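You operate a simulated robot arm through the tools that you are given. There is no shell and no other tool. Be economical: measure what you need, move in short steps, check, and stop when the job is done.

The job below is to be done with a simulated two-armed robot. You get a single attempt, and the scene is never put back.

Task
Take the lid off the clear jar and lay it down on the plastic table. Put the paint dish in the sink. Put the large glove box from the plastic table on the white panel and the small glove box on the white leaf transfer. Put the new tank on the stool. Open the grey drawer, take the ribbon spool from there and put it on the wide board and shut the drawer again. The order is free. Set down upright: new tank.

Only the result counts: the job must be done as asked and must still hold three seconds after the hand-in. Knocking over, shifting, dropping, spilling or breaking anything else fails it. Lids that push on must go on centred and level and be pressed home; caps that screw on are set level and turned clockwise until they are tight.

Robot
Two 7-joint arms with fingered hands on one trunk, on a base that drives. Base frame: it is fixed to the floor where the robot stands at the start and does not move with it; the origin is under the middle of the robot, x ahead of it, y to its left, z up. Readings come in m, rad, newtons and seconds.
The left shoulder is at the start at [0.144, 0.185, 0.982], the right one opposite. Places, roughly: clear jar (8x8x9 cm) [0.5, -0.1, 0.8]; glove box [0.75, 0.25, 0.75]; grey drawer [-1.2, 1.2, 0.2]; leaf transfer [0.5, 0.5, 0.75]; new tank [1, 0.25, 0.75]; paint dish (11x11x4 cm) [0.7, -0.1, 0.8]; ribbon spool (8x8x5 cm) [-1.2, 1.1, 0.1]; sink [2.2, 3, 0.7]; stool [4.4, 3.2, 0.5]; white panel (21x16x1 cm) [0.6, 0.1, 0.7]; wide board (20x17x3 cm) [-1.2, -0.7, 0.9]. Payload 4 kg a hand.
The tool frame of a hand sits at the grasp point between the pads (the TCP): z along the fingers, y along the line on which they close. The tips reach 0.026 m beyond it. Largest opening 0.132 m; the body of the gripper starts 0.073 m behind the TCP. The gripper is a hand of 3 fingers: y runs from the thumb to the fingers, the wrist lies at [0, 0, -0.224] in the tool frame, and closing takes about 1.5 s.
Orientation is that of the tool frame in the base frame, as a unit quaternion [x, y, z, w]. With the fingers straight down and closing along the base's y, the tool's x points along the base's -x, its y along +y and its z along -z.

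Tools
- The arms move only by the tool apply_moves. It takes "left_increments", "right_increments" or both (then of equal length, played together; a hand with none holds still); each is a list of rows, each a list of 7 numbers: the turn, a rotation vector about the base's x, y, z in rad, then the shift along the base's x, y, z in mm, then the gripper command, from -1 (shut) to 1 (fully open), values between in proportion. In form: [[wx, wy, wz, tx, ty, tz, fingers], ...]. A call has 1 to 10 rows; each row shifts and turns the commanded pose from where the row before left it. A row lasts 0.2 s, in which the tool goes at most 0.05 m and 0.15 rad; a call with a longer step from one row to the next is refused whole, and so is a gripper value outside its range. Where a pose cannot be reached the arm comes as near as it can. A force on the tool above 40 N (or 10 N above the force at the start of the call, whichever is more), or a blocked arm, ends the call early, and 0.2 s more pass. The fingers move at their own pace (about 0.072 m/s each) and stop on an object; they squeeze with about 31 N. The grip force told is the motor's: it shows also when the fingers shut on nothing. Time passes only in rows, and 0.2 s behind the last, so rows that do not move let the fingers close. The reply holds the time, the measured pose of the TCP, the force on the tool along the base axes, the opening and the grip force, in the units named above and with some noise, with the torque about the TCP (base axes, N m) and any sound that the robot's microphone picked up.
- Cameras (640 x 400 px; columns grow to the right, rows downward): "scene" is now at [0.3152, 0.0052, 1.1897]; the picture's right is [0.07, -1.00, -0.03], its down [-0.66, -0.02, -0.75] and it looks along [0.75, 0.08, -0.66] (base axes); focal length 214 px, centre (320, 200). "left" rides on the left gripper at [-0.062, 0.003, -0.092] in its tool frame; the picture's right is [-0.05, -1.00, 0.00], its down [0.83, -0.04, -0.56] and it looks along [0.55, -0.03, 0.83] (tool axes); focal length 230 px, centre (320, 200). "right" rides on the right gripper at [0.062, 0.003, -0.092] in its tool frame; the picture's right is [-0.05, 1.00, 0.00], its down [-0.83, -0.04, -0.55] and it looks along [-0.55, -0.03, 0.83] (tool axes); focal length 230 px, centre (320, 200). There is no depth. A picture from a camera that has moved, and an enlarged one, comes with that camera's place and axes in the base frame and with its lens.
- camera(camera): a new picture of that camera. The clock stands still meanwhile.
- slide_trunk(by): slides the trunk up (or, below 0, down) by that many m; the arms and the scene camera ride with it, the base frame stays. It gives what a move gives, with no picture.
- base_move(legs): drives the robot by 1 to 6 legs, each [ahead, left, turn to the left] in m, m and rad, along the robot's own axes; the way and the turn of a leg run together, so that a leg with both is an arc; at most 1.5 m and 3.142 rad a leg. The arms and the cameras ride along, it lands a little off, and it stops where it bumps. It gives what a move gives.
- set_grasp(shape, hand): the hand has 3 fingers and takes this shape, open, in about a second: jaw (thumb against the fingers, like two jaws); tri (thumb and two fingers); tip (a fingertip pinch); poke (one finger out to press); point (the index stretched); flat (the hand flat); cup (the hand cupped); fist (a fist). The gripper value then closes the fingers along that shape, each until it touches; the sizes above hold for jaw. It gives what a move gives, with no picture.
- aim_head(pan, tilt): turns the head with the scene camera to pan (to the left, within 1.501 rad either way) and tilt (down, from -0.506 to 1.204), counted from straight ahead of the robot. It gives what a move gives.
- zoom(camera, box): a new picture of the part [left, top, right, bottom] of that camera's present view, enlarged. The clock stands still meanwhile.
- job_done(): hands the job in; it is judged then, once.

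Work in short steps. Places have to be worked out from the pictures, the camera data and where the tool is seen: move nearer, look again, correct. Check each grasp and each placing, and mend what went wrong. You have 196 turns and 192 pictures in all, those below and enlarged ones among them. Open the grippers and draw the arms clear of the work before you hand the job in, unless the task says otherwise.

The tools are called after "Call:" by a JSON object that holds its "api" and its "payload". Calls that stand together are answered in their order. apply_moves: Moves the arms, as the interface text tells. Its arguments: {"type":"object","properties":{"left_increments":{"type":"array","items":{"type":"array","items":{"type":"number"}}},"right_increments":{"type":"array","items":{"type":"array","items":{"type":"number"}}}},"required":[]} The other tools are called the same way: slide_trunk (by) slides the trunk up or down; set_grasp (shape, hand) gives the hand a shape; base_move (legs) drives the base; aim_head (pan, tilt) turns the head that bears the scene camera; camera (camera) takes a picture; zoom (camera, box) takes an enlarged picture of a part of a camera's view; job_done () hands the job in.

At the start:

```text
t: 0.0
left_position: [0.5451, 0.402, 1.0488]
left_tcp_rot: [0.0, 1.0, -0.001, -0.001]
left_force: [0.3, -0.2, 0.5]
left_moment: [0.0, -0.01, 0.02]
left_finger_gap: 0.1318
left_grasp_force: 0.1
left_shape: jaw
right_position: [0.5476, -0.1366, 1.0486]
right_tcp_rot: [0.0, 1.0, 0.0, 0.001]
right_force: [0.2, 0.5, -0.8]
right_moment: [-0.01, -0.03, -0.02]
right_finger_gap: 0.1317
right_grasp_force: 0.2
right_shape: jaw
trunk travel left (down, up): [-0.054, 0.408]
robot x, y, heading: [0.001, 0.001, -0.001]
head pan, tilt: [0.082, 0.297]
```

scene: 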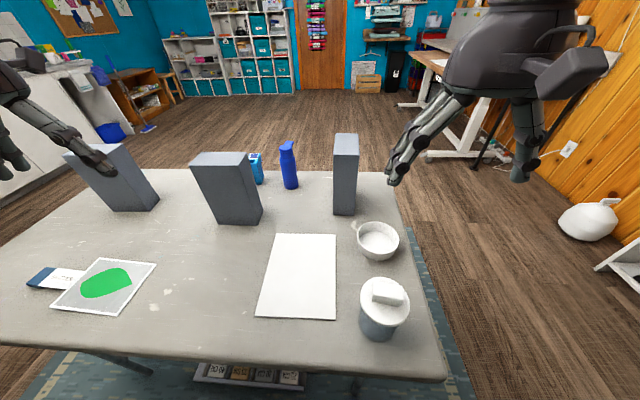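
right: 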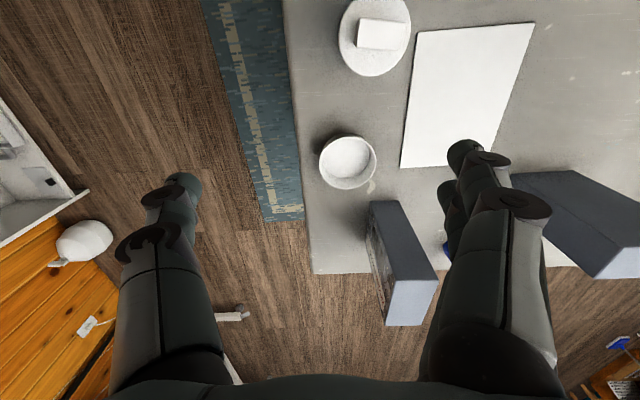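
left: 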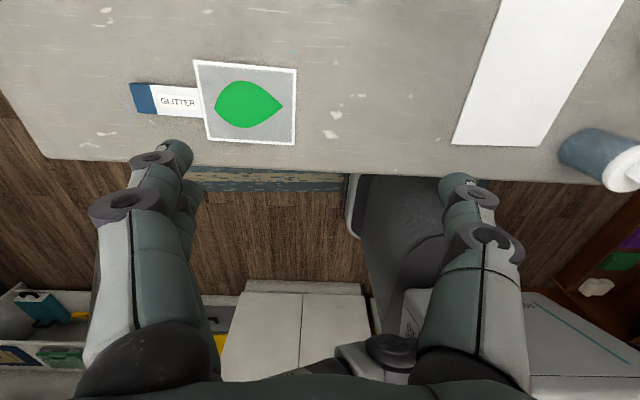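

I start with close views of the table to identify the three grey boxes, the bottle and the small blue item.

Call:
{"api": "zoom", "payload": {"camera": "scene", "box": [180, 120, 400, 258]}}

Call:
{"api": "zoom", "payload": {"camera": "scene", "box": [0, 120, 220, 340]}}

Call:
{"api": "zoom", "payload": {"camera": "scene", "box": [250, 210, 450, 350]}}

```text
2.90 times, centred on (290, 189) of scene
camera zoom: at [0.3152, 0.0052, 1.1897], right [0.07, -1.0, -0.03], down [-0.66, -0.02, -0.75], along [0.75, 0.08, -0.66], focal length 622 px, centre (407, 232)
```

zoom: 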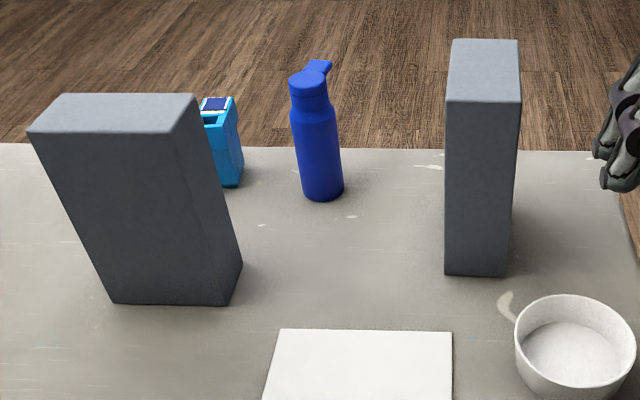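

```text
1.82 times, centred on (110, 230) of scene
camera zoom: at [0.3152, 0.0052, 1.1897], right [0.07, -1.0, -0.03], down [-0.66, -0.02, -0.75], along [0.75, 0.08, -0.66], focal length 390 px, centre (702, 146)
```

zoom: 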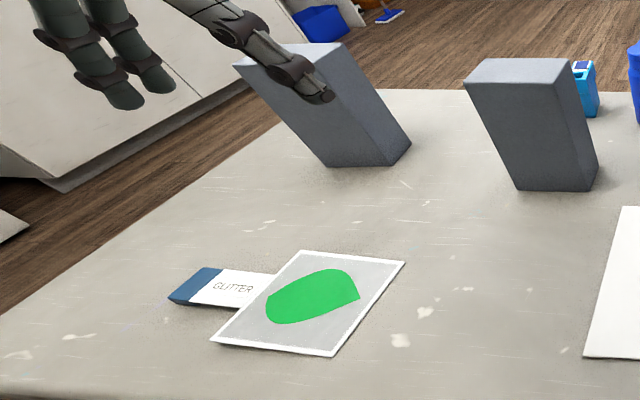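

```text
2.86 times, centred on (350, 280) of scene
camera zoom: at [0.3152, 0.0052, 1.1897], right [0.07, -1.0, -0.03], down [-0.66, -0.02, -0.75], along [0.75, 0.08, -0.66], focal length 613 px, centre (234, -29)
```

zoom: 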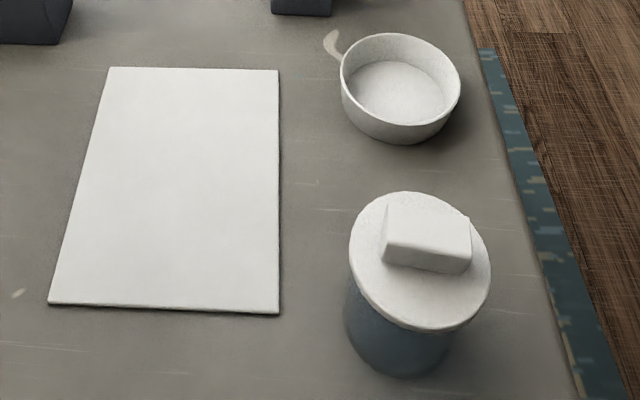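

All three grey boxes come out the same size (about 12x6x20 cm), so the large/small distinction must be a label. I zoom in on the right camera's view of the right box.

Call:
{"api": "zoom", "payload": {"camera": "right", "box": [340, 170, 460, 340]}}

Call:
{"api": "zoom", "payload": {"camera": "right", "box": [500, 150, 640, 300]}}

Call:
{"api": "aim_head", "payload": {"pan": 1.0, "tilt": 0.3}}

```text
2.35 times, centred on (400, 255) of right
camera zoom: at [0.487, -0.1345, 1.1405], right [0.05, 1.0, 0.0], down [0.83, -0.04, 0.55], along [0.55, -0.03, -0.83], focal length 541 px, centre (132, 71)
```

zoom: 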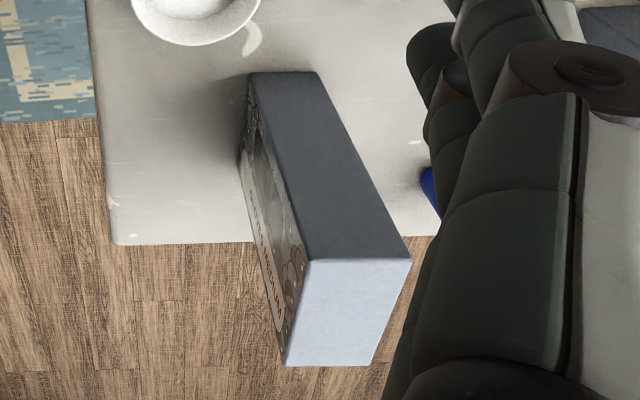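

```text
2.67 times, centred on (570, 225) of right
camera zoom: at [0.487, -0.1345, 1.1405], right [0.05, 1.0, 0.0], down [0.83, -0.04, 0.55], along [0.55, -0.03, -0.83], focal length 614 px, centre (-347, 133)
```

zoom: 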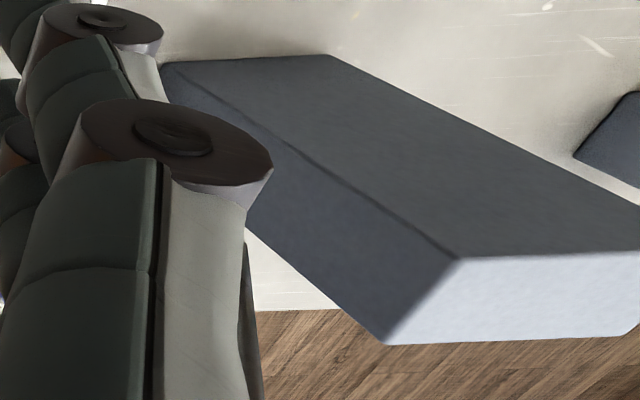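

```text
t: 1.2
left_position: [0.5443, 0.4033, 1.0483]
left_tcp_rot: [-0.002, 1.0, 0.0, 0.0]
left_force: [0.4, 1.6, -0.7]
left_moment: [-0.02, -0.01, 0.0]
left_finger_gap: 0.1321
left_grasp_force: 0.1
left_shape: jaw
right_position: [0.5474, -0.1358, 1.0495]
right_tcp_rot: [0.0, 1.0, 0.001, -0.001]
right_force: [-0.3, 0.8, -2.1]
right_moment: [0.01, 0.01, 0.03]
right_finger_gap: 0.1319
right_grasp_force: 0.1
right_shape: jaw
trunk travel left (down, up): [-0.054, 0.408]
robot x, y, heading: [-0.0016, -0.0016, 0.004]
head pan, tilt: [1.0, 0.3]
```

The labels are on hidden faces (B2's faces -y). I'll survey the room while the head is turned left.

Call:
{"api": "camera", "payload": {"camera": "scene"}}

Call:
{"api": "aim_head", "payload": {"pan": -1.0, "tilt": 0.4}}

Call:
{"api": "camera", "payload": {"camera": "scene"}}

Call:
{"api": "aim_head", "payload": {"pan": 0.2, "tilt": 0.0}}

Call:
{"api": "camera", "payload": {"camera": "scene"}}

```text
183 pictures are left
camera scene: at [0.2763, 0.0761, 1.2069], right [0.77, -0.54, -0.34], down [-0.54, -0.25, -0.81], along [0.35, 0.8, -0.48], focal length 214 px, centre (320, 200)
```

scene: 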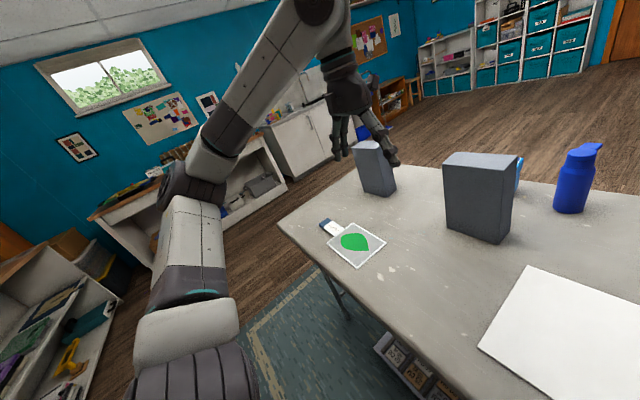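

```text
t: 3.1
left_position: [0.5446, 0.4019, 1.0486]
left_tcp_rot: [0.0, 1.0, 0.001, 0.0]
left_force: [-0.2, 0.1, 0.0]
left_moment: [-0.02, 0.04, 0.02]
left_finger_gap: 0.132
left_grasp_force: 0.0
left_shape: jaw
right_position: [0.5481, -0.1355, 1.0477]
right_tcp_rot: [0.001, 1.0, 0.0, 0.0]
right_force: [0.6, 0.4, -1.0]
right_moment: [0.04, 0.04, 0.04]
right_finger_gap: 0.1321
right_grasp_force: 0.1
right_shape: jaw
trunk travel left (down, up): [-0.054, 0.408]
robot x, y, heading: [-0.0002, -0.0003, 0.001]
head pan, tilt: [-1.0, 0.4]
```

```text
182 pictures are left
camera scene: at [0.2721, -0.0804, 1.1986], right [-0.77, -0.54, 0.34], down [-0.57, 0.33, -0.75], along [0.29, -0.77, -0.56], focal length 214 px, centre (320, 200)
```

scene: 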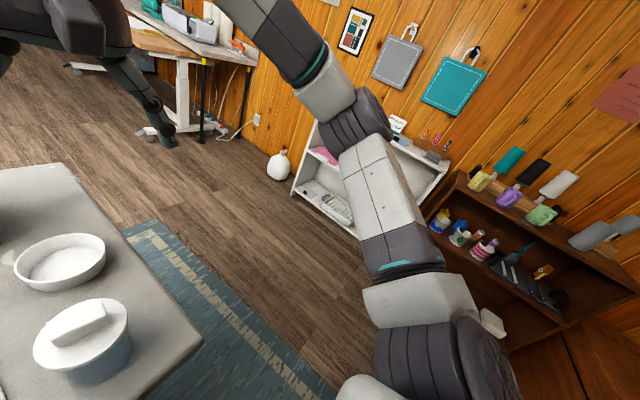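

```text
t: 4.5
left_position: [0.5446, 0.403, 1.0473]
left_tcp_rot: [-0.001, 1.0, 0.0, 0.0]
left_force: [0.6, -0.6, -0.5]
left_moment: [-0.02, 0.0, 0.0]
left_finger_gap: 0.1321
left_grasp_force: 0.0
left_shape: jaw
right_position: [0.5474, -0.1365, 1.0489]
right_tcp_rot: [0.0, 1.0, -0.001, 0.0]
right_force: [-1.0, -0.1, -0.2]
right_moment: [0.01, -0.01, 0.0]
right_finger_gap: 0.1318
right_grasp_force: 0.2
right_shape: jaw
trunk travel left (down, up): [-0.054, 0.408]
robot x, y, heading: [-0.0007, -0.0008, -0.0]
head pan, tilt: [0.201, 0.0]
```

```text
181 pictures are left
camera scene: at [0.322, 0.0154, 1.2167], right [0.18, -0.98, -0.08], down [-0.41, 0.0, -0.91], along [0.89, 0.2, -0.4], focal length 214 px, centre (320, 200)
```

scene: 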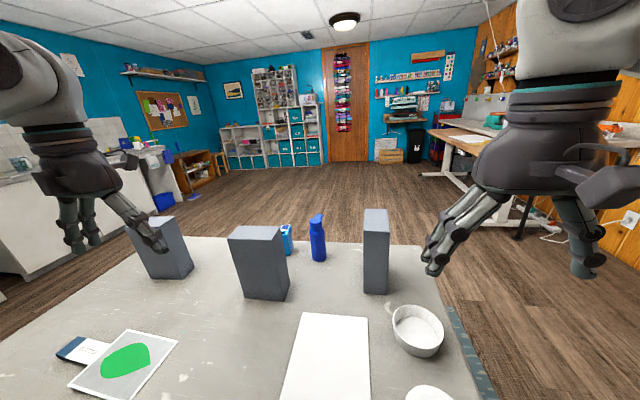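

Next I take the lid: the jar lid is at about (0.48, -0.08). I shift the right hand over it and look with the wrist camera.

Call:
{"api": "apply_moves", "payload": {"right_increments": [[0, 0, 0, -32, 28, -25, 1], [0, 0, 0, -32, 28, -25, 1], [0, 0, 0, 0, 0, -20, 1]]}}

Call:
{"api": "camera", "payload": {"camera": "right"}}

Call:
{"api": "aim_head", "payload": {"pan": -0.3, "tilt": 0.5}}

Call:
{"api": "camera", "payload": {"camera": "scene"}}

```text
t: 5.3
left_position: [0.5456, 0.4014, 1.0486]
left_tcp_rot: [0.0, 1.0, -0.001, -0.002]
left_force: [0.3, -0.2, -1.1]
left_moment: [0.02, 0.01, 0.01]
left_finger_gap: 0.1319
left_grasp_force: 0.2
left_shape: jaw
right_position: [0.4825, -0.0813, 0.9796]
right_tcp_rot: [0.001, 1.0, 0.0, 0.0]
right_force: [0.1, -0.1, 0.1]
right_moment: [0.0, 0.0, -0.01]
right_finger_gap: 0.1318
right_grasp_force: 0.1
right_shape: jaw
trunk travel left (down, up): [-0.054, 0.408]
robot x, y, heading: [0.0022, 0.0007, -0.002]
head pan, tilt: [0.201, 0.0]
```

```text
180 pictures are left
camera right: at [0.4214, -0.0787, 1.0714], right [0.05, 1.0, 0.0], down [0.83, -0.04, 0.55], along [0.55, -0.03, -0.83], focal length 230 px, centre (320, 200)
```

right: 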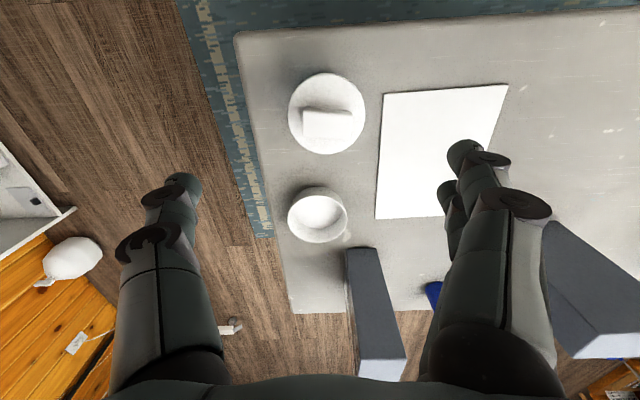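

```text
t: 6.3
left_position: [0.5451, 0.4015, 1.0481]
left_tcp_rot: [-0.001, 1.0, -0.001, 0.0]
left_force: [0.3, 1.2, -0.8]
left_moment: [-0.02, 0.01, 0.03]
left_finger_gap: 0.1317
left_grasp_force: 0.0
left_shape: jaw
right_position: [0.4816, -0.0806, 0.9804]
right_tcp_rot: [0.0, 1.0, 0.0, 0.0]
right_force: [0.3, -0.7, 0.3]
right_moment: [0.03, 0.01, -0.04]
right_finger_gap: 0.132
right_grasp_force: 0.0
right_shape: jaw
trunk travel left (down, up): [-0.054, 0.408]
robot x, y, heading: [0.0015, 0.0002, 0.003]
head pan, tilt: [-0.3, 0.499]
```

```text
179 pictures are left
camera scene: at [0.3021, -0.0293, 1.1752], right [-0.27, -0.96, 0.12], down [-0.78, 0.14, -0.61], along [0.57, -0.26, -0.78], focal length 214 px, centre (320, 200)
```

scene: 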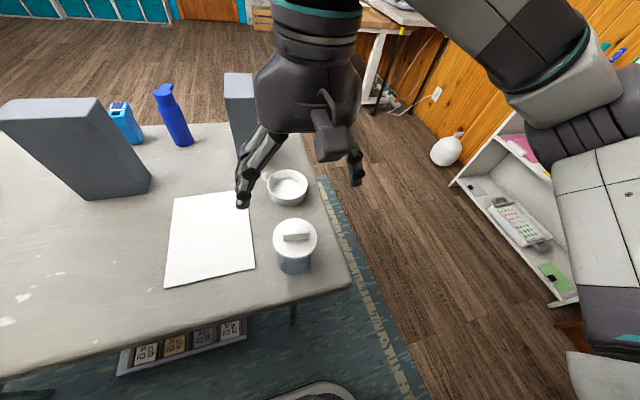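

The handle sits near (0.487, -0.075) with its top at z≈0.82, running along y. I lower the hand over it to z≈0.88 and look again.

Call:
{"api": "apply_moves", "payload": {"right_increments": [[0, 0, 0, 3, 3, -40, 1], [0, 0, 0, 2, 3, -40, 1], [0, 0, 0, 0, 0, -20, 1]]}}

Call:
{"api": "zoom", "payload": {"camera": "right", "box": [220, 0, 420, 125]}}

Call:
{"api": "zoom", "payload": {"camera": "scene", "box": [220, 130, 380, 290]}}

```text
t: 7.1
left_position: [0.5444, 0.4004, 1.0483]
left_tcp_rot: [-0.001, 1.0, 0.0, 0.0]
left_force: [-0.5, -0.1, 0.4]
left_moment: [0.03, -0.02, 0.02]
left_finger_gap: 0.1317
left_grasp_force: 0.0
left_shape: jaw
right_position: [0.4882, -0.0717, 0.8791]
right_tcp_rot: [0.0, 1.0, -0.001, 0.0]
right_force: [-0.1, 0.7, 0.5]
right_moment: [-0.02, -0.04, -0.03]
right_finger_gap: 0.132
right_grasp_force: 0.1
right_shape: jaw
trunk travel left (down, up): [-0.054, 0.408]
robot x, y, heading: [-0.0055, -0.0018, 0.001]
head pan, tilt: [-0.3, 0.499]
```

```text
3.20 times, centred on (320, 62) of right
camera zoom: at [0.4269, -0.0692, 0.9705], right [0.05, 1.0, 0.0], down [0.83, -0.04, 0.55], along [0.55, -0.03, -0.83], focal length 736 px, centre (320, 640)
```

zoom: 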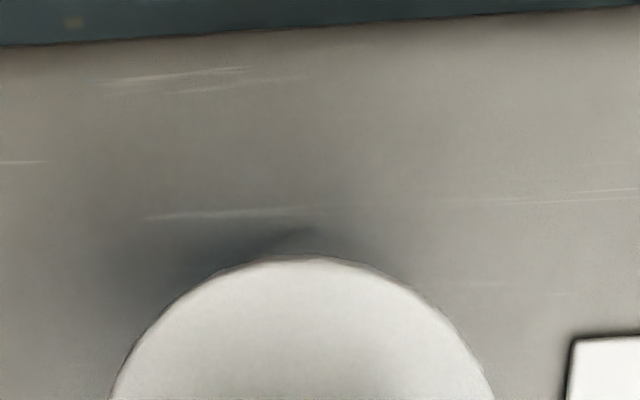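

```text
2.50 times, centred on (300, 210) of scene
camera zoom: at [0.3021, -0.0295, 1.1752], right [-0.27, -0.96, 0.12], down [-0.78, 0.14, -0.61], along [0.57, -0.26, -0.78], focal length 536 px, centre (370, 175)
```

zoom: 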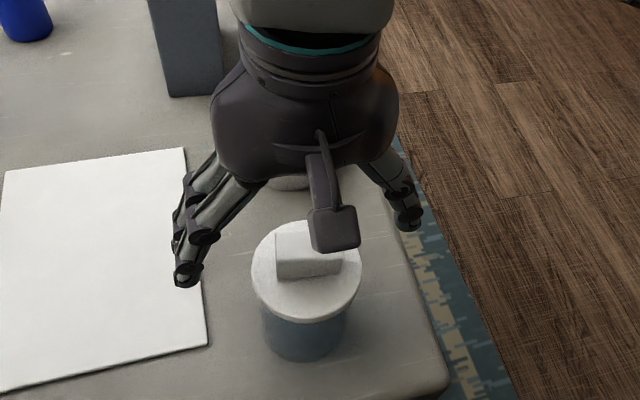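

Call:
{"api": "camera", "payload": {"camera": "right"}}

```text
176 pictures are left
camera right: at [0.4269, -0.0692, 0.9705], right [0.05, 1.0, 0.0], down [0.83, -0.04, 0.55], along [0.55, -0.03, -0.83], focal length 230 px, centre (320, 200)
```

right: 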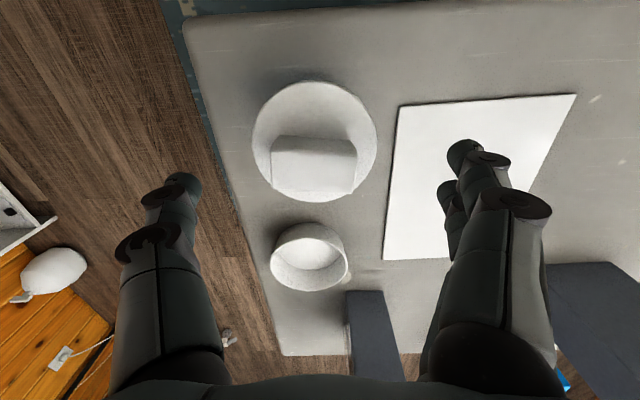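

The handle's top face centres near (0.498, -0.078), about 6x3.5 cm, and the lid surface is at z≈0.80. I lower to TCP z≈0.832 and close.

Call:
{"api": "apply_moves", "payload": {"right_increments": [[0, 0, 0, 9, -6, -20, 1], [0, 0, 0, 0, 0, -27, 1], [0, 0, 0, 0, 0, 0, -1], [0, 0, 0, 0, 0, 0, -1], [0, 0, 0, 0, 0, 0, -1], [0, 0, 0, 0, 0, 0, -1], [0, 0, 0, 0, 0, 0, -1], [0, 0, 0, 0, 0, 0, -1]]}}

Call:
{"api": "zoom", "payload": {"camera": "scene", "box": [220, 130, 380, 290]}}

Call:
{"api": "camera", "payload": {"camera": "right"}}

```text
t: 8.9
left_position: [0.546, 0.4023, 1.0481]
left_tcp_rot: [-0.001, 1.0, 0.0, 0.0]
left_force: [-0.1, -0.5, -0.5]
left_moment: [-0.02, 0.01, -0.02]
left_finger_gap: 0.132
left_grasp_force: 0.1
left_shape: jaw
right_position: [0.4957, -0.0763, 0.8317]
right_tcp_rot: [0.001, 1.0, 0.0, 0.001]
right_force: [0.1, -0.4, -0.2]
right_moment: [-0.02, -0.01, -0.05]
right_finger_gap: 0.0563
right_grasp_force: 31.5
right_shape: jaw
trunk travel left (down, up): [-0.054, 0.408]
robot x, y, heading: [-0.0014, 0.0012, 0.0]
head pan, tilt: [-0.3, 0.499]
heard: snap
```

```text
2.50 times, centred on (300, 210) of scene
camera zoom: at [0.302, -0.0293, 1.1752], right [-0.27, -0.96, 0.12], down [-0.78, 0.14, -0.61], along [0.57, -0.26, -0.78], focal length 536 px, centre (370, 175)
```

zoom: 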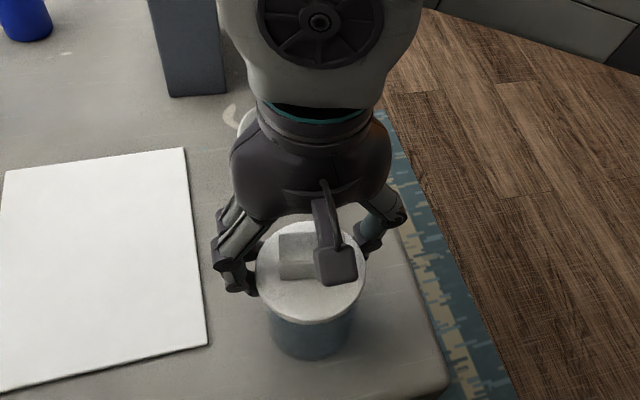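

```text
174 pictures are left
camera right: at [0.4345, -0.0751, 0.9238], right [0.05, 1.0, 0.0], down [0.83, -0.04, 0.55], along [0.55, -0.03, -0.83], focal length 230 px, centre (320, 200)
```

right: 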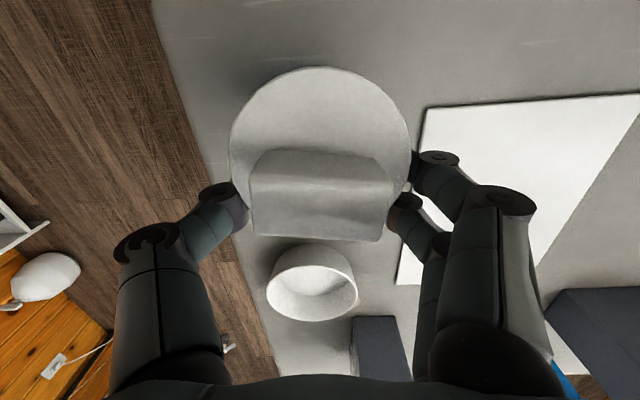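

The fingers hold the handle (gap 5.6 cm, 31 N). I lift straight up.

Call:
{"api": "apply_moves", "payload": {"right_increments": [[0, 0, 0, 0, 0, 4, -1], [0, 0, 0, 0, 0, 6, -1], [0, 0, 0, 0, 0, 10, -1], [0, 0, 0, 0, 0, 20, -1]]}}

Call:
{"api": "camera", "payload": {"camera": "scene"}}

```text
t: 9.9
left_position: [0.5446, 0.4018, 1.0489]
left_tcp_rot: [0.0, 1.0, -0.001, 0.0]
left_force: [0.3, -1.2, -0.3]
left_moment: [0.03, 0.01, -0.01]
left_finger_gap: 0.1319
left_grasp_force: 0.0
left_shape: jaw
right_position: [0.4979, -0.0794, 0.8724]
right_tcp_rot: [0.001, 1.0, 0.0, 0.0]
right_force: [0.8, -0.4, 0.5]
right_moment: [0.03, 0.0, -0.01]
right_finger_gap: 0.056
right_grasp_force: 31.5
right_shape: jaw
trunk travel left (down, up): [-0.054, 0.408]
robot x, y, heading: [0.0005, -0.0019, 0.002]
head pan, tilt: [-0.3, 0.499]
```

```text
173 pictures are left
camera scene: at [0.3017, -0.0293, 1.1753], right [-0.27, -0.96, 0.12], down [-0.78, 0.14, -0.61], along [0.57, -0.26, -0.78], focal length 214 px, centre (320, 200)
```

scene: 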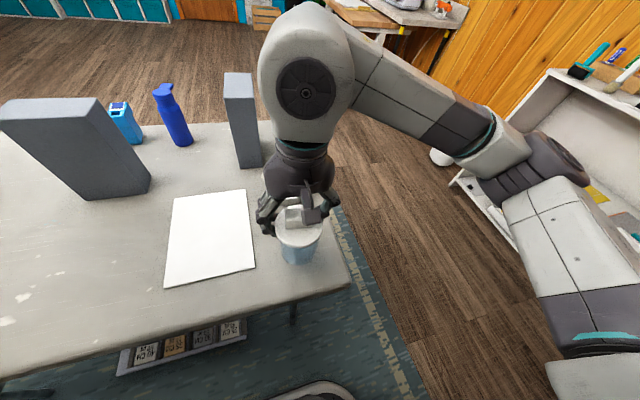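

Call:
{"api": "zoom", "payload": {"camera": "scene", "box": [240, 160, 360, 280]}}

Call:
{"api": "camera", "payload": {"camera": "right"}}

```text
3.33 times, centred on (300, 220) of scene
camera zoom: at [0.3017, -0.0293, 1.1753], right [-0.27, -0.96, 0.12], down [-0.78, 0.14, -0.61], along [0.57, -0.26, -0.78], focal length 715 px, centre (387, 133)
```

zoom: 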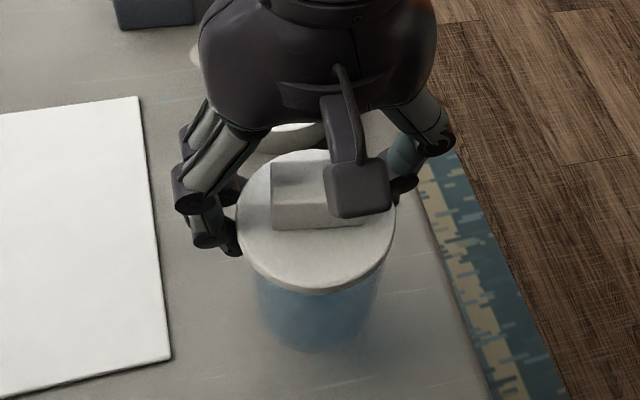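

```text
171 pictures are left
camera right: at [0.4361, -0.0782, 0.9635], right [0.05, 1.0, 0.0], down [0.83, -0.04, 0.56], along [0.55, -0.03, -0.83], focal length 230 px, centre (320, 200)
```

right: 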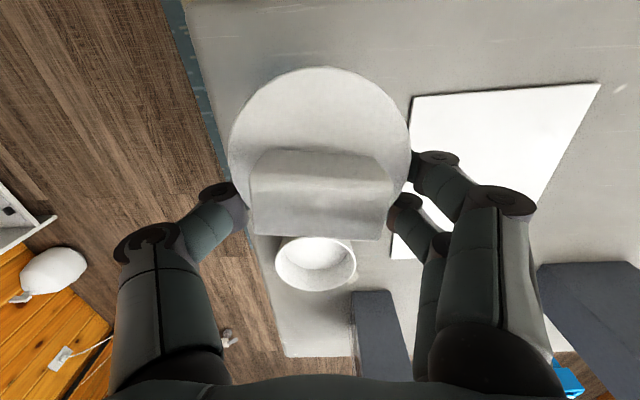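

Unclear yet whether the jar stayed; I lift further and check.

Call:
{"api": "apply_moves", "payload": {"right_increments": [[0, 0, 0, 0, 0, 25, -1], [0, 0, 0, 0, 0, 30, -1]]}}

Call:
{"api": "zoom", "payload": {"camera": "scene", "box": [220, 140, 380, 300]}}

```text
t: 10.5
left_position: [0.5443, 0.4011, 1.049]
left_tcp_rot: [0.0, 1.0, 0.0, 0.001]
left_force: [0.7, 0.6, -0.6]
left_moment: [0.01, 0.0, -0.03]
left_finger_gap: 0.1323
left_grasp_force: 0.1
left_shape: jaw
right_position: [0.4959, -0.0804, 0.9267]
right_tcp_rot: [0.0, 1.0, 0.0, 0.0]
right_force: [0.2, -0.5, -1.5]
right_moment: [-0.02, -0.01, 0.0]
right_finger_gap: 0.0563
right_grasp_force: 30.8
right_shape: jaw
trunk travel left (down, up): [-0.054, 0.408]
robot x, y, heading: [-0.0011, 0.0043, 0.001]
head pan, tilt: [-0.3, 0.499]
```

```text
2.50 times, centred on (300, 220) of scene
camera zoom: at [0.3016, -0.0291, 1.1754], right [-0.27, -0.96, 0.12], down [-0.78, 0.14, -0.61], along [0.57, -0.26, -0.78], focal length 536 px, centre (370, 150)
```

zoom: 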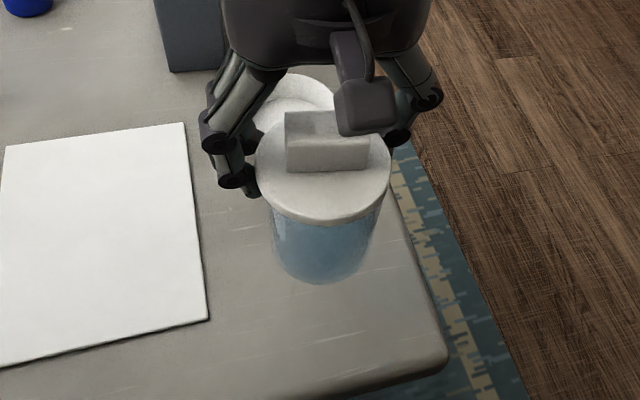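

The jar came up with the lid, so two hands are needed: the left will hold the jar body from the side while the right pulls. I rotate the left hand to near-horizontal (pitched 15° down, pointing ahead-right) in place.

Call:
{"api": "apply_moves", "payload": {"left_increments": [[0, -0.1454, 0, -10, 0, 0, 1], [0, -0.1454, 0, -10, 0, 0, 1], [0, -0.1454, 0, -10, 0, 0, 1], [0, -0.1454, 0, -10, 0, 0, 1], [0, -0.1454, 0, -10, 0, 0, 1], [0, -0.1454, 0, -10, 0, 0, 1], [0, -0.1454, 0, -10, 0, 0, 1], [0, -0.1454, 0, -10, 0, 0, 1], [0, -0.1454, 0, -10, 0, 0, 1]]}}

Call:
{"api": "apply_moves", "payload": {"left_increments": [[0, 0, -0.131, -10, -10, 0, 1], [0, 0, -0.131, -10, -10, 0, 1], [0, 0, -0.131, -10, -10, 0, 1], [0, 0, -0.131, -10, -10, 0, 1]]}}

Call:
{"api": "camera", "payload": {"camera": "left"}}

Call:
{"api": "camera", "payload": {"camera": "scene"}}

```text
t: 12.5
left_position: [0.4864, 0.4577, 1.0694]
left_tcp_rot: [-0.019, 0.869, -0.057, 0.492]
left_force: [-0.6, 0.1, -0.2]
left_moment: [0.0, -0.04, -0.01]
left_finger_gap: 0.1323
left_grasp_force: 0.1
left_shape: jaw
left hand out of reach, approached as far as the arm can: row 5, 6, 7, 8, 9
right_position: [0.4956, -0.0805, 0.9267]
right_tcp_rot: [0.0, 1.0, -0.001, 0.001]
right_force: [-0.3, 0.4, -1.3]
right_moment: [-0.02, 0.01, 0.02]
right_finger_gap: 0.0561
right_grasp_force: 31.4
right_shape: jaw
trunk travel left (down, up): [-0.054, 0.408]
robot x, y, heading: [0.0021, -0.0021, -0.002]
head pan, tilt: [-0.3, 0.499]
```

```text
t: 13.5
left_position: [0.446, 0.4179, 1.0697]
left_tcp_rot: [0.208, 0.844, -0.183, 0.46]
left_force: [-0.3, 0.4, 0.5]
left_moment: [-0.01, 0.02, 0.04]
left_finger_gap: 0.1319
left_grasp_force: 0.0
left_shape: jaw
right_position: [0.4965, -0.0812, 0.9263]
right_tcp_rot: [-0.001, 1.0, 0.0, -0.001]
right_force: [-0.6, 0.4, -0.1]
right_moment: [0.0, -0.02, 0.03]
right_finger_gap: 0.056
right_grasp_force: 30.9
right_shape: jaw
trunk travel left (down, up): [-0.054, 0.408]
robot x, y, heading: [-0.0006, -0.0016, 0.001]
head pan, tilt: [-0.3, 0.499]
```

```text
169 pictures are left
camera left: at [0.4131, 0.4552, 1.1686], right [-0.49, -0.86, 0.16], down [-0.82, 0.39, -0.42], along [0.3, -0.34, -0.89], focal length 230 px, centre (320, 200)
```

left: 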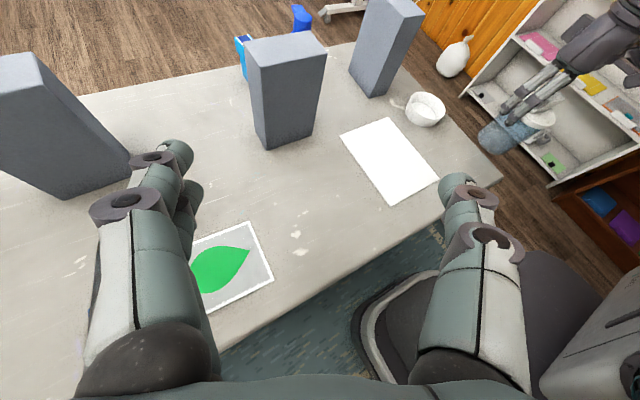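

```text
168 pictures are left
camera scene: at [0.3021, -0.0291, 1.1751], right [-0.27, -0.96, 0.12], down [-0.78, 0.14, -0.61], along [0.57, -0.26, -0.78], focal length 214 px, centre (320, 200)
```

scene: 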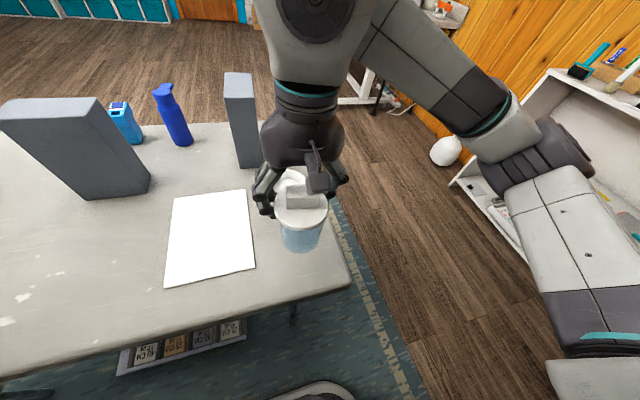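

The left hand reached a ~30° down pitch, good enough. I move the jar slightly toward the middle and bring the left hand to a pre-grasp spot behind it.

Call:
{"api": "apply_moves", "payload": {"left_increments": [[0, 0, 0, -7, -43, -19, 1], [0, 0, 0, -7, -43, -19, 1], [0, 0, 0, -7, -43, -19, 1], [0, 0, 0, -7, -43, -19, 1], [0, 0, 0, -7, -43, -19, 1], [0, 0, 0, -7, -43, -19, 1], [0, 0, 0, -7, -43, -19, 1]], "right_increments": [[0, 0, 0, 0, 6, 0, -1], [0, 0, 0, 0, 6, 0, -1], [0, 0, 0, 0, 6, 0, -1], [0, 0, 0, 0, 6, 0, -1], [0, 0, 0, 0, 6, 0, -1], [0, 0, 0, 0, 6, 0, -1], [0, 0, 0, 0, 6, 0, -1]]}}

Call:
{"api": "camera", "payload": {"camera": "left"}}

Call:
{"api": "camera", "payload": {"camera": "scene"}}

```text
t: 15.1
left_position: [0.5246, 0.2141, 1.0665]
left_tcp_rot: [0.207, 0.845, -0.182, 0.459]
left_force: [0.6, -0.1, -0.7]
left_moment: [0.0, 0.0, -0.01]
left_finger_gap: 0.1318
left_grasp_force: 0.0
left_shape: jaw
left hand out of reach, approached as far as the arm can: row 2, 3, 4, 5, 6, 7
right_position: [0.4977, -0.0382, 0.9272]
right_tcp_rot: [-0.001, 1.0, -0.001, -0.001]
right_force: [0.2, 0.2, -0.2]
right_moment: [0.02, -0.01, 0.0]
right_finger_gap: 0.0561
right_grasp_force: 31.0
right_shape: jaw
trunk travel left (down, up): [-0.054, 0.408]
robot x, y, heading: [-0.0029, 0.0004, 0.003]
head pan, tilt: [-0.3, 0.499]
```

```text
167 pictures are left
camera left: at [0.4909, 0.2511, 1.1653], right [-0.49, -0.86, 0.16], down [-0.82, 0.39, -0.42], along [0.29, -0.34, -0.89], focal length 230 px, centre (320, 200)
```

left: 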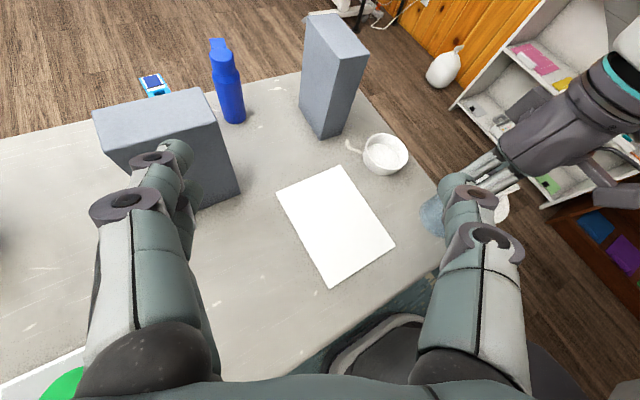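

```text
166 pictures are left
camera scene: at [0.3024, -0.0302, 1.175], right [-0.27, -0.96, 0.12], down [-0.78, 0.14, -0.61], along [0.57, -0.26, -0.78], focal length 214 px, centre (320, 200)
```

scene: 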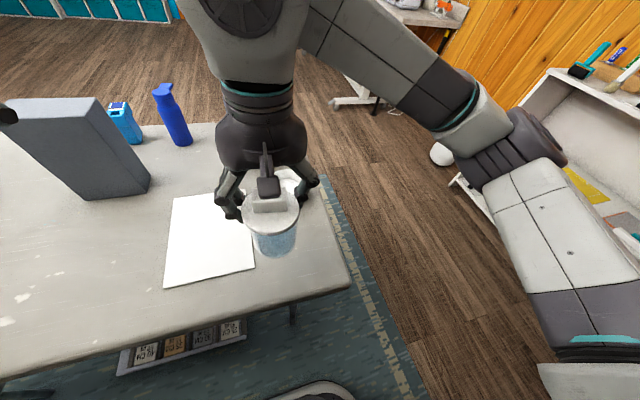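

The left wrist would be too close to its shoulder for this pose. I back the base up 0.35 m and raise the trunk, still holding the jar, to gain room.

Call:
{"api": "slide_trunk", "payload": {"by": 0.12}}

Call:
{"api": "base_move", "payload": {"legs": [[-0.35, 0, 0]]}}

Call:
{"api": "apply_moves", "payload": {"right_increments": [[0, 0, 0, 49, 0, 0, -1], [0, 0, 0, 49, 0, 0, -1], [0, 0, 0, 49, 0, 0, -1], [0, 0, 0, 49, 0, 0, -1], [0, 0, 0, 49, 0, 0, -1], [0, 0, 0, 49, 0, 0, -1], [0, 0, 0, 30, 0, -35, -1], [0, 0, 0, 0, 0, -45, -1]]}}

Call:
{"api": "camera", "payload": {"camera": "scene"}}

```text
t: 16.6
left_position: [0.5244, 0.2156, 1.1861]
left_tcp_rot: [0.206, 0.845, -0.182, 0.459]
left_force: [0.6, 0.2, 0.2]
left_moment: [0.0, -0.01, 0.01]
left_finger_gap: 0.1319
left_grasp_force: 0.0
left_shape: jaw
right_position: [0.4985, -0.0375, 1.0466]
right_tcp_rot: [0.0, 1.0, 0.0, -0.001]
right_force: [1.1, -0.7, -1.5]
right_moment: [0.0, -0.03, 0.0]
right_finger_gap: 0.056
right_grasp_force: 31.4
right_shape: jaw
trunk travel left (down, up): [-0.174, 0.288]
robot x, y, heading: [0.0011, -0.0007, 0.004]
head pan, tilt: [-0.3, 0.499]
```

```text
t: 18.9
left_position: [0.1681, 0.2165, 1.1863]
left_tcp_rot: [0.205, 0.844, -0.181, 0.461]
left_force: [0.3, -1.1, 0.1]
left_moment: [0.0, -0.01, 0.04]
left_finger_gap: 0.1318
left_grasp_force: 0.0
left_shape: jaw
right_position: [0.1429, -0.0374, 1.0465]
right_tcp_rot: [-0.001, 1.0, 0.0, 0.001]
right_force: [-0.2, 0.1, 0.2]
right_moment: [0.03, -0.03, 0.0]
right_finger_gap: 0.0561
right_grasp_force: 30.8
right_shape: jaw
trunk travel left (down, up): [-0.174, 0.288]
robot x, y, heading: [-0.3563, -0.0023, -0.001]
head pan, tilt: [-0.3, 0.499]
```

```text
t: 20.7
left_position: [0.1693, 0.2165, 1.1875]
left_tcp_rot: [0.204, 0.845, -0.181, 0.46]
left_force: [-0.4, 0.1, -0.6]
left_moment: [-0.01, 0.01, 0.01]
left_finger_gap: 0.1321
left_grasp_force: 0.2
left_shape: jaw
right_position: [0.3999, -0.0398, 0.968]
right_tcp_rot: [0.0, 1.0, 0.0, -0.001]
right_force: [0.2, -0.1, -0.9]
right_moment: [0.01, -0.02, -0.02]
right_finger_gap: 0.0561
right_grasp_force: 31.1
right_shape: jaw
right hand out of reach, approached as far as the arm can: row 6, 7
trunk travel left (down, up): [-0.174, 0.288]
robot x, y, heading: [-0.3518, -0.0007, -0.001]
head pan, tilt: [-0.3, 0.499]
```

```text
165 pictures are left
camera scene: at [-0.1584, -0.0303, 1.355], right [-0.29, -0.96, 0.06], down [-0.63, 0.14, -0.76], along [0.72, -0.26, -0.65], focal length 214 px, centre (320, 200)
```

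scene: 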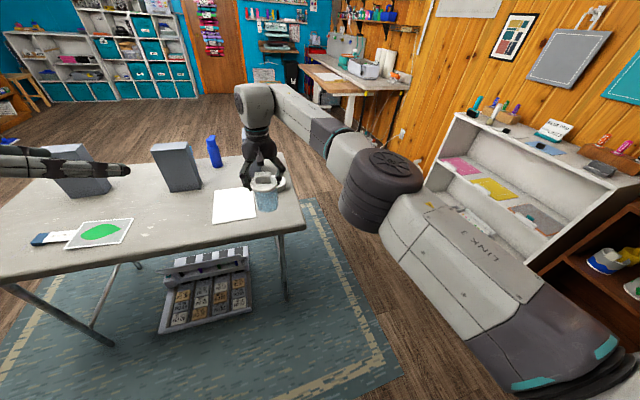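

Right hand is at its far limit, jar safe. I drive forward 0.1 m so the jar is over the table, then bring the left hand forward and down, staying left of the jar.

Call:
{"api": "base_move", "payload": {"legs": [[0.1, 0, 0]]}}

Call:
{"api": "apply_moves", "payload": {"left_increments": [[0, 0, 0, 45, 10, 0, 1], [0, 0, 0, 45, 10, 0, 1], [0, 0, 0, 40, 10, 0, 1], [0, 0, 0, 0, 0, -48, 1], [0, 0, 0, 0, 0, -48, 1], [0, 0, 0, 0, 0, -48, 1], [0, 0, 0, 0, 0, -48, 1], [0, 0, 0, 0, 0, -48, 1]]}}

Call:
{"api": "camera", "payload": {"camera": "left"}}

Call:
{"api": "camera", "payload": {"camera": "scene"}}

```text
t: 21.8
left_position: [0.2679, 0.2168, 1.1882]
left_tcp_rot: [0.205, 0.845, -0.181, 0.46]
left_force: [-0.7, 0.3, -0.4]
left_moment: [0.01, 0.0, -0.01]
left_finger_gap: 0.132
left_grasp_force: 0.0
left_shape: jaw
right_position: [0.4986, -0.0401, 0.9713]
right_tcp_rot: [-0.001, 1.0, 0.0, 0.001]
right_force: [0.4, 0.0, -1.0]
right_moment: [0.03, 0.01, -0.01]
right_finger_gap: 0.0557
right_grasp_force: 30.5
right_shape: jaw
trunk travel left (down, up): [-0.174, 0.288]
robot x, y, heading: [-0.2549, -0.0026, -0.003]
head pan, tilt: [-0.3, 0.499]
```

```text
t: 23.6
left_position: [0.3984, 0.2456, 0.9482]
left_tcp_rot: [0.205, 0.844, -0.183, 0.46]
left_force: [0.3, -0.5, -0.4]
left_moment: [0.02, -0.02, 0.02]
left_finger_gap: 0.1318
left_grasp_force: 0.0
left_shape: jaw
right_position: [0.499, -0.0385, 0.9687]
right_tcp_rot: [-0.001, 1.0, -0.001, -0.001]
right_force: [-0.4, 0.4, -0.7]
right_moment: [0.0, -0.01, 0.0]
right_finger_gap: 0.0559
right_grasp_force: 31.4
right_shape: jaw
trunk travel left (down, up): [-0.174, 0.288]
robot x, y, heading: [-0.2524, 0.0015, -0.001]
head pan, tilt: [-0.3, 0.499]
```

```text
164 pictures are left
camera left: at [0.3643, 0.2818, 1.0471], right [-0.49, -0.86, 0.16], down [-0.82, 0.39, -0.42], along [0.3, -0.34, -0.89], focal length 230 px, centre (320, 200)
```

left: 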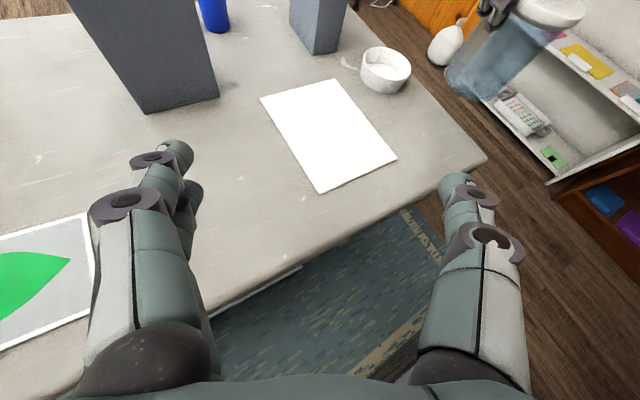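

```text
163 pictures are left
camera scene: at [-0.0584, -0.028, 1.3551], right [-0.29, -0.96, 0.06], down [-0.63, 0.14, -0.76], along [0.72, -0.26, -0.65], focal length 214 px, centre (320, 200)
```

scene: 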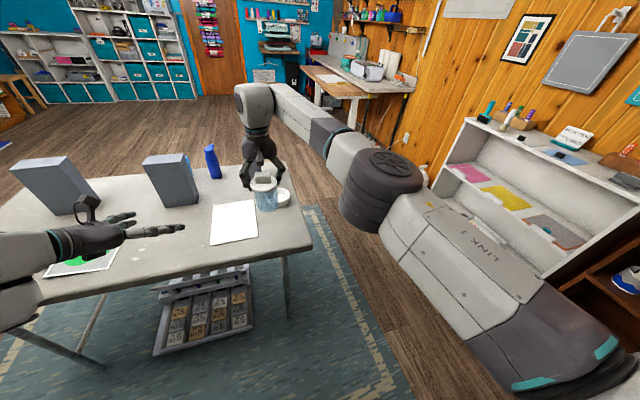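

The left hand tracks well. I level its pitch a bit more and slide it right to just behind the jar.

Call:
{"api": "apply_moves", "payload": {"left_increments": [[-0.07, -0.11, 0, 4, -40, -4, 1], [-0.07, -0.11, 0, 4, -40, -4, 1], [0, 0, 0, 4, -45, -5, 1], [0, 0, 0, 4, -45, -5, 1], [0, 0, 0, 4, -45, -5, 1]]}}

Call:
{"api": "camera", "payload": {"camera": "left"}}

Call:
{"api": "zoom", "payload": {"camera": "scene", "box": [180, 120, 340, 260]}}

```text
t: 24.8
left_position: [0.4199, 0.1007, 1.0664]
left_tcp_rot: [0.212, 0.792, -0.21, 0.533]
left_force: [0.2, 0.3, 0.2]
left_moment: [0.03, -0.01, 0.01]
left_finger_gap: 0.1319
left_grasp_force: 0.1
left_shape: jaw
left hand out of reach, approached as far as the arm can: row 1, 2, 3, 4, 5
right_position: [0.4982, -0.039, 0.9691]
right_tcp_rot: [0.0, 1.0, 0.001, 0.0]
right_force: [-0.1, -0.2, -1.1]
right_moment: [-0.02, 0.02, 0.01]
right_finger_gap: 0.0561
right_grasp_force: 30.9
right_shape: jaw
trunk travel left (down, up): [-0.174, 0.288]
robot x, y, heading: [-0.2548, -0.0007, 0.005]
head pan, tilt: [-0.3, 0.499]
```

```text
162 pictures are left
camera left: at [0.3719, 0.147, 1.1561], right [-0.54, -0.83, 0.15], down [-0.73, 0.37, -0.58], along [0.42, -0.43, -0.8], focal length 230 px, centre (320, 200)
```

left: 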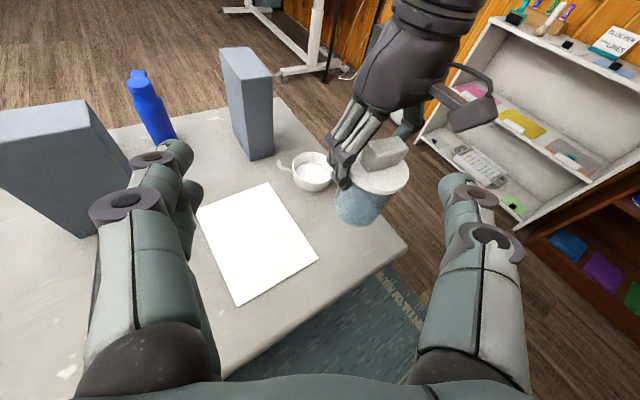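

```text
2.86 times, centred on (260, 190) of scene
camera zoom: at [-0.0592, -0.0308, 1.3553], right [-0.29, -0.96, 0.06], down [-0.63, 0.14, -0.76], along [0.72, -0.26, -0.65], focal length 613 px, centre (491, 229)
```

zoom: 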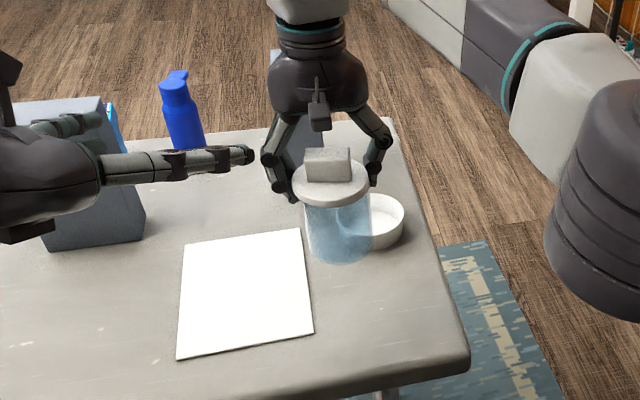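

Leveling hits a joint limit; 30° pitch was fine. I return to that pitch at a safe spot, and rotate the right hand (with jar) 0.5 rad clockwise to clear the left camera.

Call:
{"api": "apply_moves", "payload": {"left_increments": [[0.07, 0.11, 0, -4, 30, 0, 1], [0.07, 0.11, 0, -4, 30, 0, 1], [0, 0, 0, -4, 40, 0, 1], [0, 0, 0, -4, 0, -40, 1], [0, 0, 0, -4, 0, -40, 1], [0, 0, 0, 0, 0, -37, 1]], "right_increments": [[0, 0, 0, 0, 0, 0, -1], [0, 0, -0.1, 0, 0, 0, -1], [0, 0, -0.1, 0, 0, 0, -1], [0, 0, -0.1, 0, 0, 0, -1], [0, 0, -0.1, 0, 0, 0, -1], [0, 0, -0.1, 0, 0, 0, -1]]}}

Call:
{"api": "apply_moves", "payload": {"left_increments": [[0, 0, 0, 0, -40, 0, 1], [0, 0, 0, 0, -40, 0, 1], [0, 0, 0, 0, -40, 0, 1]]}}

Call:
{"api": "camera", "payload": {"camera": "left"}}

Call:
{"api": "zoom", "payload": {"camera": "scene", "box": [180, 120, 340, 260]}}

```text
t: 26.2
left_position: [0.3985, 0.2012, 0.9517]
left_tcp_rot: [0.219, 0.856, -0.177, 0.434]
left_force: [0.3, 0.1, -0.7]
left_moment: [0.02, 0.01, 0.04]
left_finger_gap: 0.1319
left_grasp_force: 0.2
left_shape: jaw
right_position: [0.499, -0.0394, 0.9699]
right_tcp_rot: [0.247, 0.969, -0.001, 0.0]
right_force: [0.7, 1.0, -0.7]
right_moment: [0.04, -0.02, 0.02]
right_finger_gap: 0.0558
right_grasp_force: 31.2
right_shape: jaw
trunk travel left (down, up): [-0.174, 0.288]
robot x, y, heading: [-0.2546, 0.0022, 0.001]
head pan, tilt: [-0.3, 0.499]
```

```text
t: 27.0
left_position: [0.4006, 0.0824, 0.953]
left_tcp_rot: [0.218, 0.856, -0.176, 0.435]
left_force: [-0.2, 0.1, 0.5]
left_moment: [-0.01, 0.0, -0.03]
left_finger_gap: 0.1323
left_grasp_force: 0.0
left_shape: jaw
right_position: [0.498, -0.0408, 0.9705]
right_tcp_rot: [0.247, 0.969, 0.0, -0.001]
right_force: [0.1, -0.2, -1.3]
right_moment: [0.04, 0.01, 0.0]
right_finger_gap: 0.0559
right_grasp_force: 30.6
right_shape: jaw
trunk travel left (down, up): [-0.174, 0.288]
robot x, y, heading: [-0.2544, -0.0021, 0.005]
head pan, tilt: [-0.3, 0.499]
```

```text
160 pictures are left
camera left: at [0.3726, 0.1164, 1.0551], right [-0.5, -0.85, 0.16], down [-0.83, 0.42, -0.37], along [0.25, -0.31, -0.92], focal length 230 px, centre (320, 200)
```

left: 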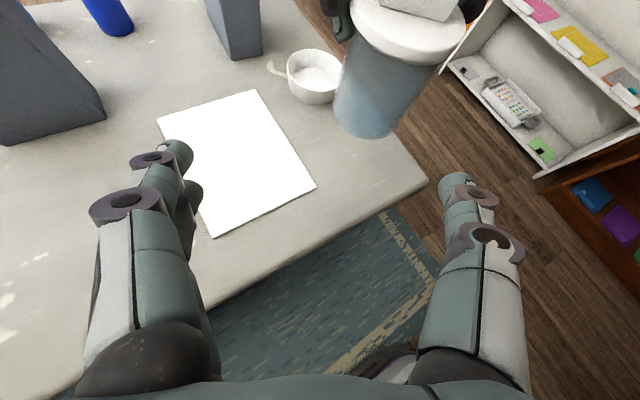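

```text
2.86 times, centred on (260, 190) of scene
camera zoom: at [-0.0593, -0.0303, 1.3553], right [-0.29, -0.96, 0.06], down [-0.63, 0.14, -0.76], along [0.72, -0.26, -0.65], focal length 613 px, centre (491, 229)
```

zoom: 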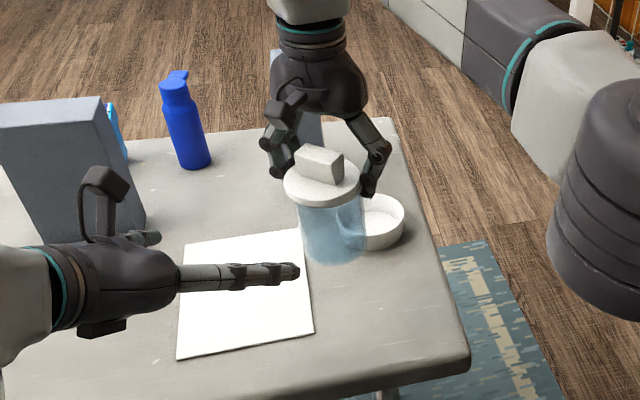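

The jar is at (0.498, -0.041), axis lined up with the left hand's pointing direction. I move to the entry line and advance partly.

Call:
{"api": "apply_moves", "payload": {"left_increments": [[0, 0, 0, 15, -37, -2, 1], [0, 0, 0, 14, -36, -3, 1], [0, 0, 0, 13, -9, -12, 1], [0, 0, 0, 13, -9, -12, 1]]}}

Call:
{"api": "camera", "payload": {"camera": "left"}}

Call:
{"api": "zoom", "payload": {"camera": "scene", "box": [180, 120, 340, 260]}}

```text
t: 28.0
left_position: [0.4691, 0.0055, 0.9564]
left_tcp_rot: [0.221, 0.857, -0.176, 0.43]
left_force: [0.2, -0.2, 0.1]
left_moment: [-0.02, 0.02, -0.02]
left_finger_gap: 0.1319
left_grasp_force: 0.1
left_shape: jaw
left hand out of reach, approached as far as the arm can: row 1, 2, 3, 4
right_position: [0.4991, -0.0419, 0.9693]
right_tcp_rot: [0.247, 0.969, 0.0, -0.001]
right_force: [0.3, 0.2, -0.5]
right_moment: [0.0, 0.0, -0.02]
right_finger_gap: 0.0561
right_grasp_force: 30.9
right_shape: jaw
trunk travel left (down, up): [-0.174, 0.288]
robot x, y, heading: [-0.2537, 0.0033, 0.006]
head pan, tilt: [-0.3, 0.499]
```

```text
158 pictures are left
camera left: at [0.4413, 0.0403, 1.0599], right [-0.5, -0.85, 0.15], down [-0.83, 0.43, -0.36], along [0.24, -0.31, -0.92], focal length 230 px, centre (320, 200)
```

left: 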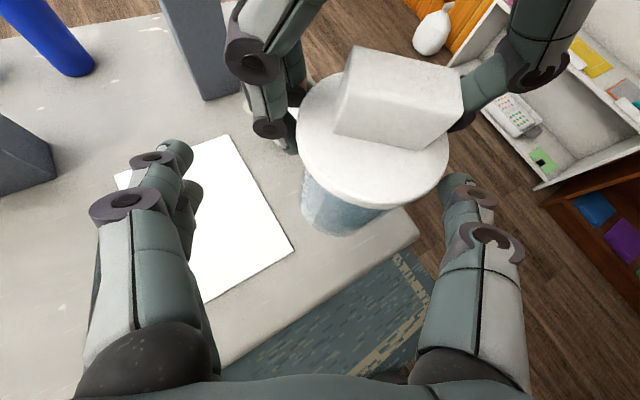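

```text
2.86 times, centred on (260, 190) of scene
camera zoom: at [-0.0591, -0.0302, 1.3552], right [-0.29, -0.96, 0.06], down [-0.63, 0.14, -0.76], along [0.72, -0.26, -0.65], focal length 613 px, centre (491, 229)
```

zoom: 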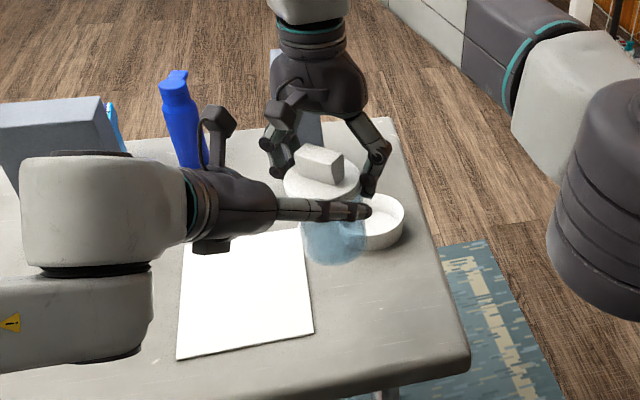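

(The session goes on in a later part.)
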